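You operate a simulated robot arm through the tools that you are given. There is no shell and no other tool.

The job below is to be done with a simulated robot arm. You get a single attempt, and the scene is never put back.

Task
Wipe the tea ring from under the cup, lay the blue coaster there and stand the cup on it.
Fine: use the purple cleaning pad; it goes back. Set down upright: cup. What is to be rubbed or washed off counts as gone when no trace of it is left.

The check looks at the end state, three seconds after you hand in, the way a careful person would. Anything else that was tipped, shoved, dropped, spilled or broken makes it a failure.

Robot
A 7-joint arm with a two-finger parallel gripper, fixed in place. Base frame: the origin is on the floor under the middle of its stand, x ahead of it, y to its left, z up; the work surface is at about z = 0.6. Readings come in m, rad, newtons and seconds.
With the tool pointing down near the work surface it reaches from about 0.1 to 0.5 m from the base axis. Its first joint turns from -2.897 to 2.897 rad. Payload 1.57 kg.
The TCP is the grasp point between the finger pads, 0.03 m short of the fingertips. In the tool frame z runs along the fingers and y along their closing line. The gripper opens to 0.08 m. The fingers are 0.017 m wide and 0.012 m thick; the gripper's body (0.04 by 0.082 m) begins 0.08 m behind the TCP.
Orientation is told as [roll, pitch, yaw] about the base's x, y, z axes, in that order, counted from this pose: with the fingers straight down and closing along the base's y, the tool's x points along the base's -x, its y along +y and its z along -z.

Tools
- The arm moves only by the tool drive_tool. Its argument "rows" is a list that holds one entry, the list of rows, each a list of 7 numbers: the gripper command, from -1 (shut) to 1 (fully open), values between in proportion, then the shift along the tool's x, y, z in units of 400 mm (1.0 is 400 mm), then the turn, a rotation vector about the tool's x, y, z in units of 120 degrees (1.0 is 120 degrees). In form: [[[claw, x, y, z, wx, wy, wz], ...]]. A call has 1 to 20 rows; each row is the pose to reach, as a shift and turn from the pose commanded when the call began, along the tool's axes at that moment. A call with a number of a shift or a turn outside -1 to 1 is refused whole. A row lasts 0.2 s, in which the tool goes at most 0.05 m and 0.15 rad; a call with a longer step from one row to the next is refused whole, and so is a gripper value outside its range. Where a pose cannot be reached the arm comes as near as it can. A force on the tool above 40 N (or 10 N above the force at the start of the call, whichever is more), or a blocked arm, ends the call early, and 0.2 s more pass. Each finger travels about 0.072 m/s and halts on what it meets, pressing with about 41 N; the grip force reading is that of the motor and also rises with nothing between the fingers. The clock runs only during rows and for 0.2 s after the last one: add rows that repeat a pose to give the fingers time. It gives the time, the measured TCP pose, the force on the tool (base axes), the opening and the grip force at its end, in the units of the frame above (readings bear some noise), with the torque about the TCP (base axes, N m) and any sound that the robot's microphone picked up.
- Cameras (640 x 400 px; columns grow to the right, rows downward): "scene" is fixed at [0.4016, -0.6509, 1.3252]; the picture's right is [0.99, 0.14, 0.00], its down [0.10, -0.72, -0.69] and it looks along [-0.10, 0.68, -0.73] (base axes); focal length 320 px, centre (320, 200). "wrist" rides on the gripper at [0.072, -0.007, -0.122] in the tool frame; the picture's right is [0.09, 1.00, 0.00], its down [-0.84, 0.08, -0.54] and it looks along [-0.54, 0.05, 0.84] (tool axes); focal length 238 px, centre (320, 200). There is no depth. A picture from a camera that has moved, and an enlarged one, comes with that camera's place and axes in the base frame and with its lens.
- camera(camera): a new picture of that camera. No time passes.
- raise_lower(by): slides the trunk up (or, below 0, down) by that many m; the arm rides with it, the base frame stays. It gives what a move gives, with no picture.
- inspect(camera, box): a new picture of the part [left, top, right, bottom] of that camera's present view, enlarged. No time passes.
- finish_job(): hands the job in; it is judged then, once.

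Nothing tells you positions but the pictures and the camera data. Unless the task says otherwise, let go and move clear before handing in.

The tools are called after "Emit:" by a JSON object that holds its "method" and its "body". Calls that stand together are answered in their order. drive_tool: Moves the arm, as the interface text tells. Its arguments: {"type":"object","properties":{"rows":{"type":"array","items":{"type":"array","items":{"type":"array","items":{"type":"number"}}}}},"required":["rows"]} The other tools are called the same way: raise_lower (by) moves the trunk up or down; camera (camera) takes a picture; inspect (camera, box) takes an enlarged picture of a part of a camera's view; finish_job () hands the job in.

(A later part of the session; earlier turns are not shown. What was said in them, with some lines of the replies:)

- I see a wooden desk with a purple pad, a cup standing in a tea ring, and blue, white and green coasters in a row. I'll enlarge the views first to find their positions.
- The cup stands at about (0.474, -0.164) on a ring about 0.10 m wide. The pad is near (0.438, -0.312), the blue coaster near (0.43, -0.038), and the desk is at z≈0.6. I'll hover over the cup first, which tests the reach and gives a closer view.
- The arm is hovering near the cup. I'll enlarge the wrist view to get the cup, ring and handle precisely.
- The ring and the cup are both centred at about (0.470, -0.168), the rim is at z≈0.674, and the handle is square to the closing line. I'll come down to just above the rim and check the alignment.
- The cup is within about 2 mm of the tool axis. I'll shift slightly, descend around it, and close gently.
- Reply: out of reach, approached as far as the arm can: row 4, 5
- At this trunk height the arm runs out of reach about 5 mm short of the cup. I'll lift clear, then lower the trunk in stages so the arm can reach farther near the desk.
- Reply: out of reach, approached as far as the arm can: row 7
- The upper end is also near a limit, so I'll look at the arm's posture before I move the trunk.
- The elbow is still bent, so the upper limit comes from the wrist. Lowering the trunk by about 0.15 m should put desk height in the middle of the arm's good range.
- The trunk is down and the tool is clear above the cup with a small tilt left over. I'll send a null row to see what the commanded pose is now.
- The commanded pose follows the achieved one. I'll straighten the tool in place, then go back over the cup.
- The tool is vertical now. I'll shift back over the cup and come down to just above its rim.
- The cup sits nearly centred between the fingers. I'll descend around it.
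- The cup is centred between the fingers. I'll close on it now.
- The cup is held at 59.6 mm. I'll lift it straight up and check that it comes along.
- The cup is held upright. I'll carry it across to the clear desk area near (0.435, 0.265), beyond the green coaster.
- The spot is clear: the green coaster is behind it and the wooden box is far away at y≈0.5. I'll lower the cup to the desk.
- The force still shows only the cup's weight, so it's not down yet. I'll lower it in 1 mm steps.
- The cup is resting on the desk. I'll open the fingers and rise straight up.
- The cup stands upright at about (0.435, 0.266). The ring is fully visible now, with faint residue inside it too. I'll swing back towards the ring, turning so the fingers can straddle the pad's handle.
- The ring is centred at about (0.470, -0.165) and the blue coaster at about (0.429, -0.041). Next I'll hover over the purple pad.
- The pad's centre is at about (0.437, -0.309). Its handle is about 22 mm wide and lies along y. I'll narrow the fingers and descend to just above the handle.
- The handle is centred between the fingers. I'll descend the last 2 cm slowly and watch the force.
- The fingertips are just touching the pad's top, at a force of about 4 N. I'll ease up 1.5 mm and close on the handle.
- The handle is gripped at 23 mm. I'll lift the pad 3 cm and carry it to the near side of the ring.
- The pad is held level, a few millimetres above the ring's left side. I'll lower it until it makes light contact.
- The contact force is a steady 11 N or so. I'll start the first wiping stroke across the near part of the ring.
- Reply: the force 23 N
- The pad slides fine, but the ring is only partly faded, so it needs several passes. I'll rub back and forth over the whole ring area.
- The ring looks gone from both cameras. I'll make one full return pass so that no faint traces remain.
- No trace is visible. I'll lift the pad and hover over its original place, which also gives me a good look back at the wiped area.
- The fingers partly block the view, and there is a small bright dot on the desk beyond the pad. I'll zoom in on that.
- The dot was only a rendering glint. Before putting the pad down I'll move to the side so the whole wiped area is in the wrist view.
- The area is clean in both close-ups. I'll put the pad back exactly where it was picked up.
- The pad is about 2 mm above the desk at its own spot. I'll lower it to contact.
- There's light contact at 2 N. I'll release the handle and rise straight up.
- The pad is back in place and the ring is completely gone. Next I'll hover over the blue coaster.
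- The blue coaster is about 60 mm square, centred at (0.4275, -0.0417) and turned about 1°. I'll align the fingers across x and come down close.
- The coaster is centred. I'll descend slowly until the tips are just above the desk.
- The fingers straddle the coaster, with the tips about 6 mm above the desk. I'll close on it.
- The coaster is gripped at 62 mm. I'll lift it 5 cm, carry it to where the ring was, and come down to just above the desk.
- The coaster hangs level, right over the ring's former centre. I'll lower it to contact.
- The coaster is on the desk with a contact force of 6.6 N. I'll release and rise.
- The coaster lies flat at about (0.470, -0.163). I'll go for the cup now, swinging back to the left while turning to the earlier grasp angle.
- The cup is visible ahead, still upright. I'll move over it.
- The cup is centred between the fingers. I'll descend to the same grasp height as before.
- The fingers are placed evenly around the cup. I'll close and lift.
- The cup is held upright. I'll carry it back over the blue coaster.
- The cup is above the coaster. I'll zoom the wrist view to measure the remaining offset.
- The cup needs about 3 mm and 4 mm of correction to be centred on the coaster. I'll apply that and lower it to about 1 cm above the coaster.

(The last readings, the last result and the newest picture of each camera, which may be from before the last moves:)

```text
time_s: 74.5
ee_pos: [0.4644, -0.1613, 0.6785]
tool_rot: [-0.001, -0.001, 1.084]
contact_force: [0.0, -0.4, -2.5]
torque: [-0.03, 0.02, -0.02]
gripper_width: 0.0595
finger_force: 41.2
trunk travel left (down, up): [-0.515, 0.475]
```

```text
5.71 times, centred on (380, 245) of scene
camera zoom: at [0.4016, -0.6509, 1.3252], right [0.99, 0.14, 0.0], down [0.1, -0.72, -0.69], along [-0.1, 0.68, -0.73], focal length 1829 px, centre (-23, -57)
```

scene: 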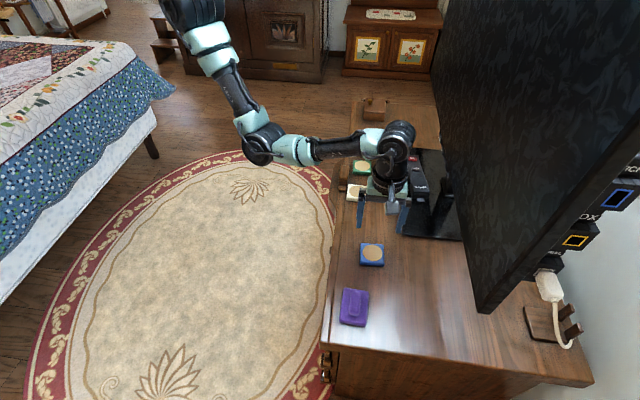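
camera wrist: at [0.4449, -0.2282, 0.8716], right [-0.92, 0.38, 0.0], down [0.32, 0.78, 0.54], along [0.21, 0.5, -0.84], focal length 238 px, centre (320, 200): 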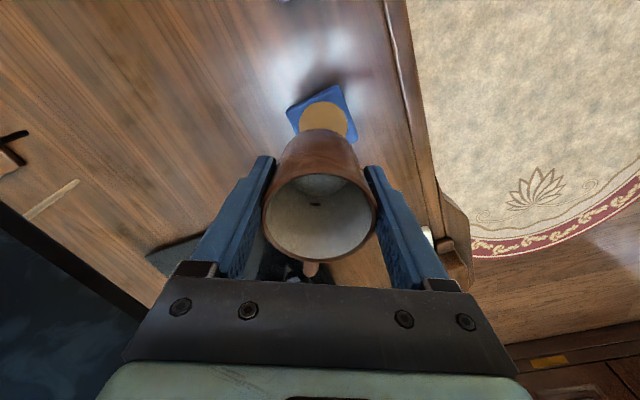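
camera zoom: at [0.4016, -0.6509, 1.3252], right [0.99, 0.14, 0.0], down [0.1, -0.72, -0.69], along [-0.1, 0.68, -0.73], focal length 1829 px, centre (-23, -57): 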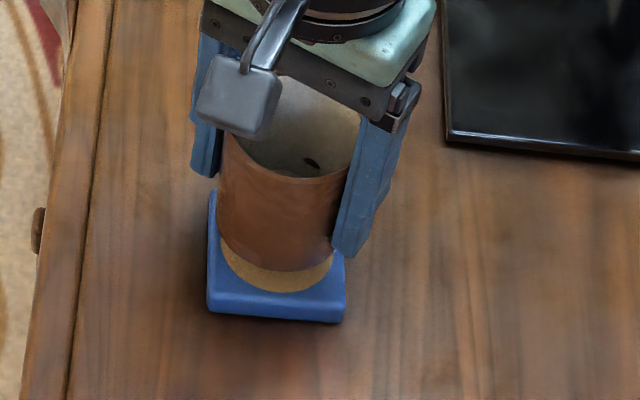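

The correction slightly overshot, by about 2 mm along x. I'll nudge it back and lower to within a few millimetres of the coaster.

Emit:
{"method": "drive_tool", "body": {"rows": [[[0.4, -0.001, -0.005, 0.008, 0, 0, 0], [0.4, -0.001, -0.005, 0.014, 0, 0, 0], [0.4, -0.001, -0.005, 0.019, 0, 0, 0], [0.4, -0.001, -0.005, 0.019, 0, 0, 0]]]}}

Emit:
{"method": "inspect", "body": {"camera": "wrist", "box": [240, 70, 400, 170]}}

Emit:
{"method": "inspect", "body": {"camera": "scene", "box": [345, 225, 405, 280]}}

```text
time_s: 75.5
ee_pos: [0.4661, -0.1629, 0.6712]
tool_rot: [0.0, 0.0, 1.085]
contact_force: [-0.1, 0.5, -2.8]
torque: [-0.02, 0.03, -0.03]
gripper_width: 0.0598
finger_force: 41.3
trunk travel left (down, up): [-0.515, 0.475]
```

```text
4.00 times, centred on (320, 120) of wrist
camera zoom: at [0.4394, -0.2295, 0.7927], right [-0.92, 0.38, 0.0], down [0.32, 0.78, 0.54], along [0.21, 0.5, -0.84], focal length 953 px, centre (320, 520)
```

zoom: 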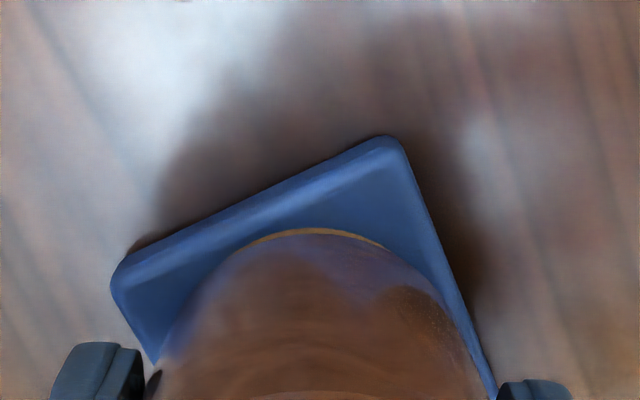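

```text
7.27 times, centred on (375, 252) of scene
camera zoom: at [0.4016, -0.6509, 1.3252], right [0.99, 0.14, 0.0], down [0.1, -0.72, -0.69], along [-0.1, 0.68, -0.73], focal length 2327 px, centre (-80, -182)
```

zoom: 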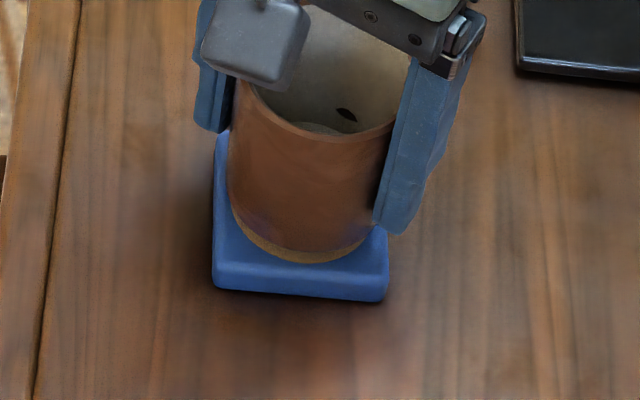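

The cup is now well centred over the coaster. I'll lower it the last few millimetres in small steps.

Emit:
{"method": "drive_tool", "body": {"rows": [[[0.4, 0, 0, 0.003, 0, 0, 0], [0.4, 0, 0, 0.006, 0, 0, 0], [0.4, 0, 0, 0.006, 0, 0, 0]]]}}

```text
time_s: 76.3
ee_pos: [0.4658, -0.1632, 0.6691]
tool_rot: [0.001, 0.001, 1.086]
contact_force: [0.5, -0.8, -1.0]
torque: [-0.02, 0.03, 0.05]
gripper_width: 0.0597
finger_force: 41.3
trunk travel left (down, up): [-0.515, 0.475]
```

Emit:
{"method": "drive_tool", "body": {"rows": [[[0.4, 0, 0, 0.0025, 0, 0, 0], [0.4, 0, 0, 0.0045, 0, 0, 0], [0.4, 0, 0, 0.0045, 0, 0, 0]]]}}

Emit:
{"method": "inspect", "body": {"camera": "scene", "box": [345, 225, 405, 280]}}

```text
time_s: 77.2
ee_pos: [0.4677, -0.163, 0.6664]
tool_rot: [0.0, -0.001, 1.083]
contact_force: [0.9, -0.1, -2.0]
torque: [0.0, 0.0, 0.0]
gripper_width: 0.0597
finger_force: 40.6
trunk travel left (down, up): [-0.515, 0.475]
```

```text
7.27 times, centred on (375, 252) of scene
camera zoom: at [0.4016, -0.6509, 1.3252], right [0.99, 0.14, 0.0], down [0.1, -0.72, -0.69], along [-0.1, 0.68, -0.73], focal length 2327 px, centre (-80, -182)
```

zoom: 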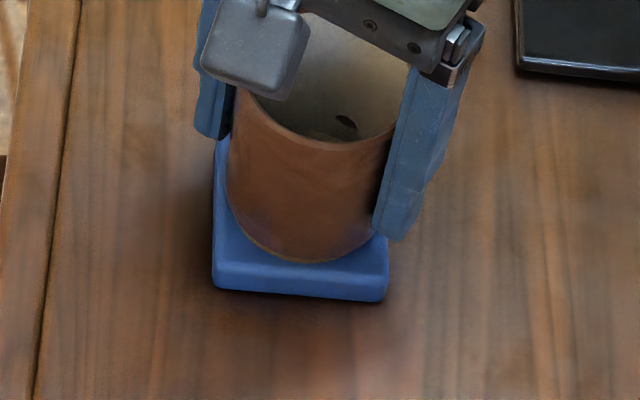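

It's still hanging, with no load taken yet. I'll lower it a little further.

Emit:
{"method": "drive_tool", "body": {"rows": [[[0.4, 0, 0, 0.0025, 0, 0, 0], [0.4, 0, 0, 0.005, 0, 0, 0], [0.4, 0, 0, 0.005, 0, 0, 0]]]}}

```text
time_s: 78.0
ee_pos: [0.4675, -0.1624, 0.6654]
tool_rot: [0.0, -0.001, 1.087]
contact_force: [-1.2, 1.4, 2.3]
torque: [0.09, 0.09, 0.04]
gripper_width: 0.0598
finger_force: 41.2
trunk travel left (down, up): [-0.515, 0.475]
```

Contact is made. I'll press about half a millimetre more to seat it, then open and rise straight up.

Emit:
{"method": "drive_tool", "body": {"rows": [[[0.4, 0, 0, 0.0012, 0, 0, 0], [0.4, 0, 0, 0.0012, 0, 0, 0], [0.6, 0, 0, 0.0, 0, 0, 0], [1, 0, 0, 0.0, 0, 0, 0], [1, 0, 0, 0.0, 0, 0, 0], [1, 0, 0, -0.03, 0, 0, 0], [1, 0, 0, -0.08, 0, 0, 0], [1, 0, 0, -0.14, 0, 0, 0], [1, 0, 0, -0.21, 0, 0, 0], [1, 0, 0, -0.29, 0, 0, 0], [1, 0, 0, -0.29, 0, 0, 0]]]}}

Emit:
{"method": "camera", "body": {"camera": "wrist"}}

Emit:
{"method": "inspect", "body": {"camera": "scene", "box": [330, 200, 430, 300]}}

```text
time_s: 80.3
ee_pos: [0.4687, -0.1617, 0.7824]
tool_rot: [0.001, 0.001, 1.083]
contact_force: [0.1, 0.4, 0.4]
torque: [-0.01, 0.0, 0.0]
gripper_width: 0.08
finger_force: 0.2
trunk travel left (down, up): [-0.515, 0.475]
```

```text
taken
camera wrist: at [0.4412, -0.2286, 0.9036], right [-0.92, 0.38, 0.0], down [0.32, 0.78, 0.54], along [0.21, 0.5, -0.84], focal length 238 px, centre (320, 200)
```

wrist: 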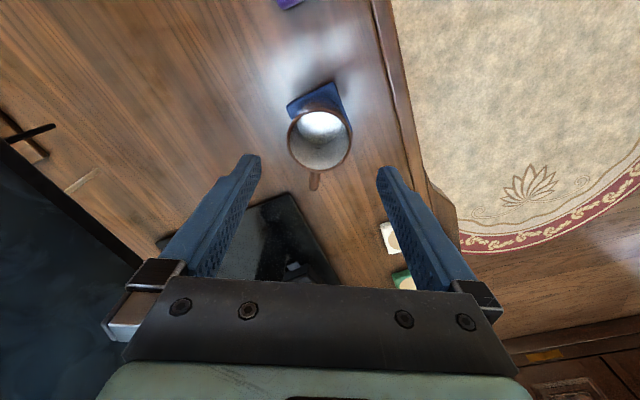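

```text
4.00 times, centred on (380, 250) of scene
camera zoom: at [0.4016, -0.6509, 1.3252], right [0.99, 0.14, 0.0], down [0.1, -0.72, -0.69], along [-0.1, 0.68, -0.73], focal length 1280 px, centre (80, 0)
```

zoom: 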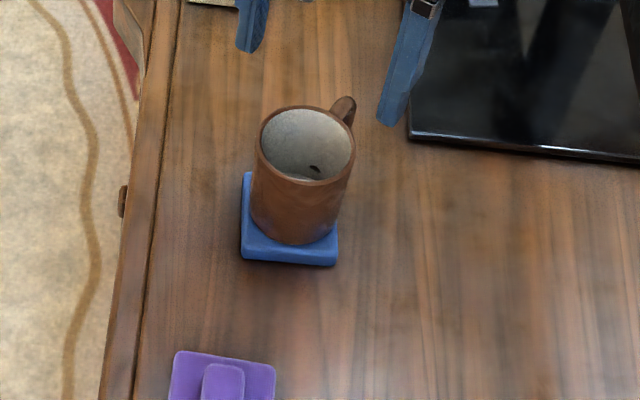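

The cup stands upright on the blue coaster. I'll back the arm away and do a last check of the whole scene.

Emit:
{"method": "drive_tool", "body": {"rows": [[[1, 0, 0, -0.06, 0, 0, 0], [1, 0, 0, -0.12, 0, 0, 0], [1, -0.009, 0.09, -0.13, 0, 0, 0], [1, -0.018, 0.18, -0.14, 0, 0, 0], [1, -0.027, 0.27, -0.15, 0, 0, 0], [1, -0.0364, 0.3588, -0.15, 0, 0, 0], [1, -0.0364, 0.3588, -0.15, 0, 0, 0]]]}}

Emit:
{"method": "camera", "body": {"camera": "scene"}}

Emit:
{"method": "camera", "body": {"camera": "wrist"}}

Emit:
{"method": "inspect", "body": {"camera": "scene", "box": [330, 210, 430, 340]}}

Emit:
{"method": "inspect", "body": {"camera": "scene", "box": [320, 90, 480, 240]}}

```text
time_s: 82.0
ee_pos: [0.3489, -0.0818, 0.8406]
tool_rot: [0.0, 0.001, 1.083]
contact_force: [0.2, 0.9, 0.1]
torque: [0.0, -0.01, 0.0]
gripper_width: 0.0799
finger_force: 0.0
trunk travel left (down, up): [-0.515, 0.475]
```

```text
taken
```

scene: 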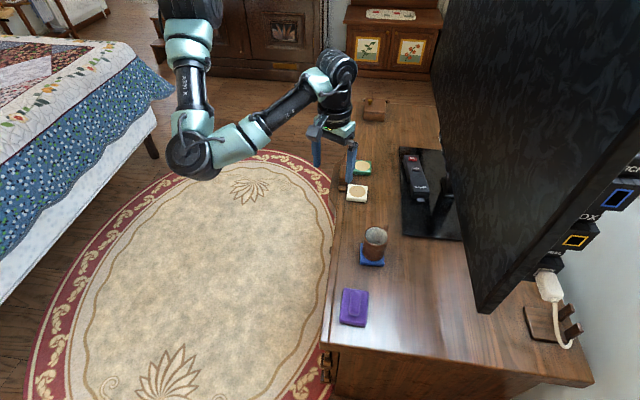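

```text
taken
camera wrist: at [0.3211, -0.149, 0.9618], right [-0.92, 0.38, 0.0], down [0.32, 0.78, 0.54], along [0.21, 0.5, -0.84], focal length 238 px, centre (320, 200)
```

wrist: 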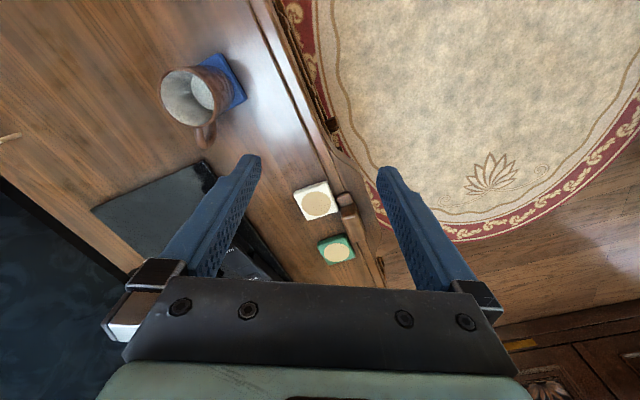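

```text
3.08 times, centred on (380, 275) of scene
camera zoom: at [0.4016, -0.6509, 1.3252], right [0.99, 0.14, 0.0], down [0.1, -0.72, -0.69], along [-0.1, 0.68, -0.73], focal length 985 px, centre (135, -31)
```

zoom: 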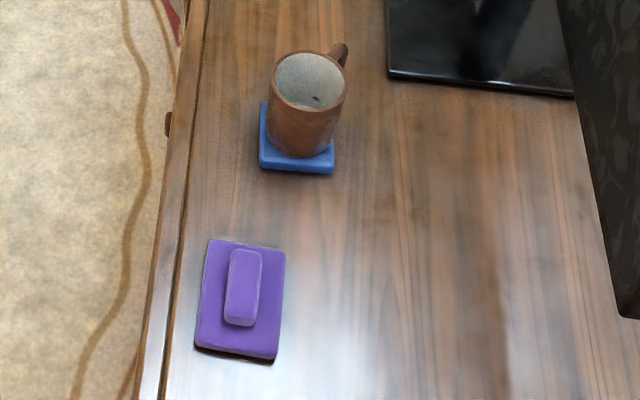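

```text
2.67 times, centred on (400, 165) of scene
camera zoom: at [0.4016, -0.6509, 1.3252], right [0.99, 0.14, 0.0], down [0.1, -0.72, -0.69], along [-0.1, 0.68, -0.73], focal length 853 px, centre (107, 293)
```

zoom: 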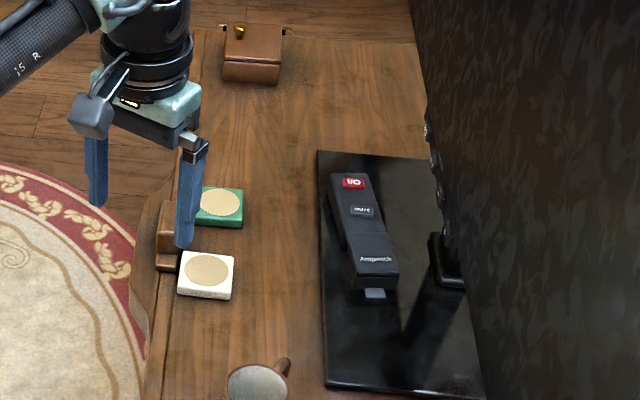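

The tea ring is gone, and the cup stands upright on the blue coaster where the ring was. The purple pad is back in its place, nothing else has moved, and the gripper is open and clear, so I'm handing in.

Emit:
{"method": "finish_job", "body": {}}

```text
The job is handed in.
```

The job is handed in. The tea ring is wiped away with no trace visible in either camera. The blue coaster lies where the ring was, and the cup stands upright on it.

The purple pad is back within about 2 mm of where it started. In the final pictures the other coasters, the remote and the wooden box looked undisturbed. The gripper is open and well clear of the desk.

The trunk is still 0.15 m below where it began. I lowered it because the arm could not quite reach the cup at the starting height.
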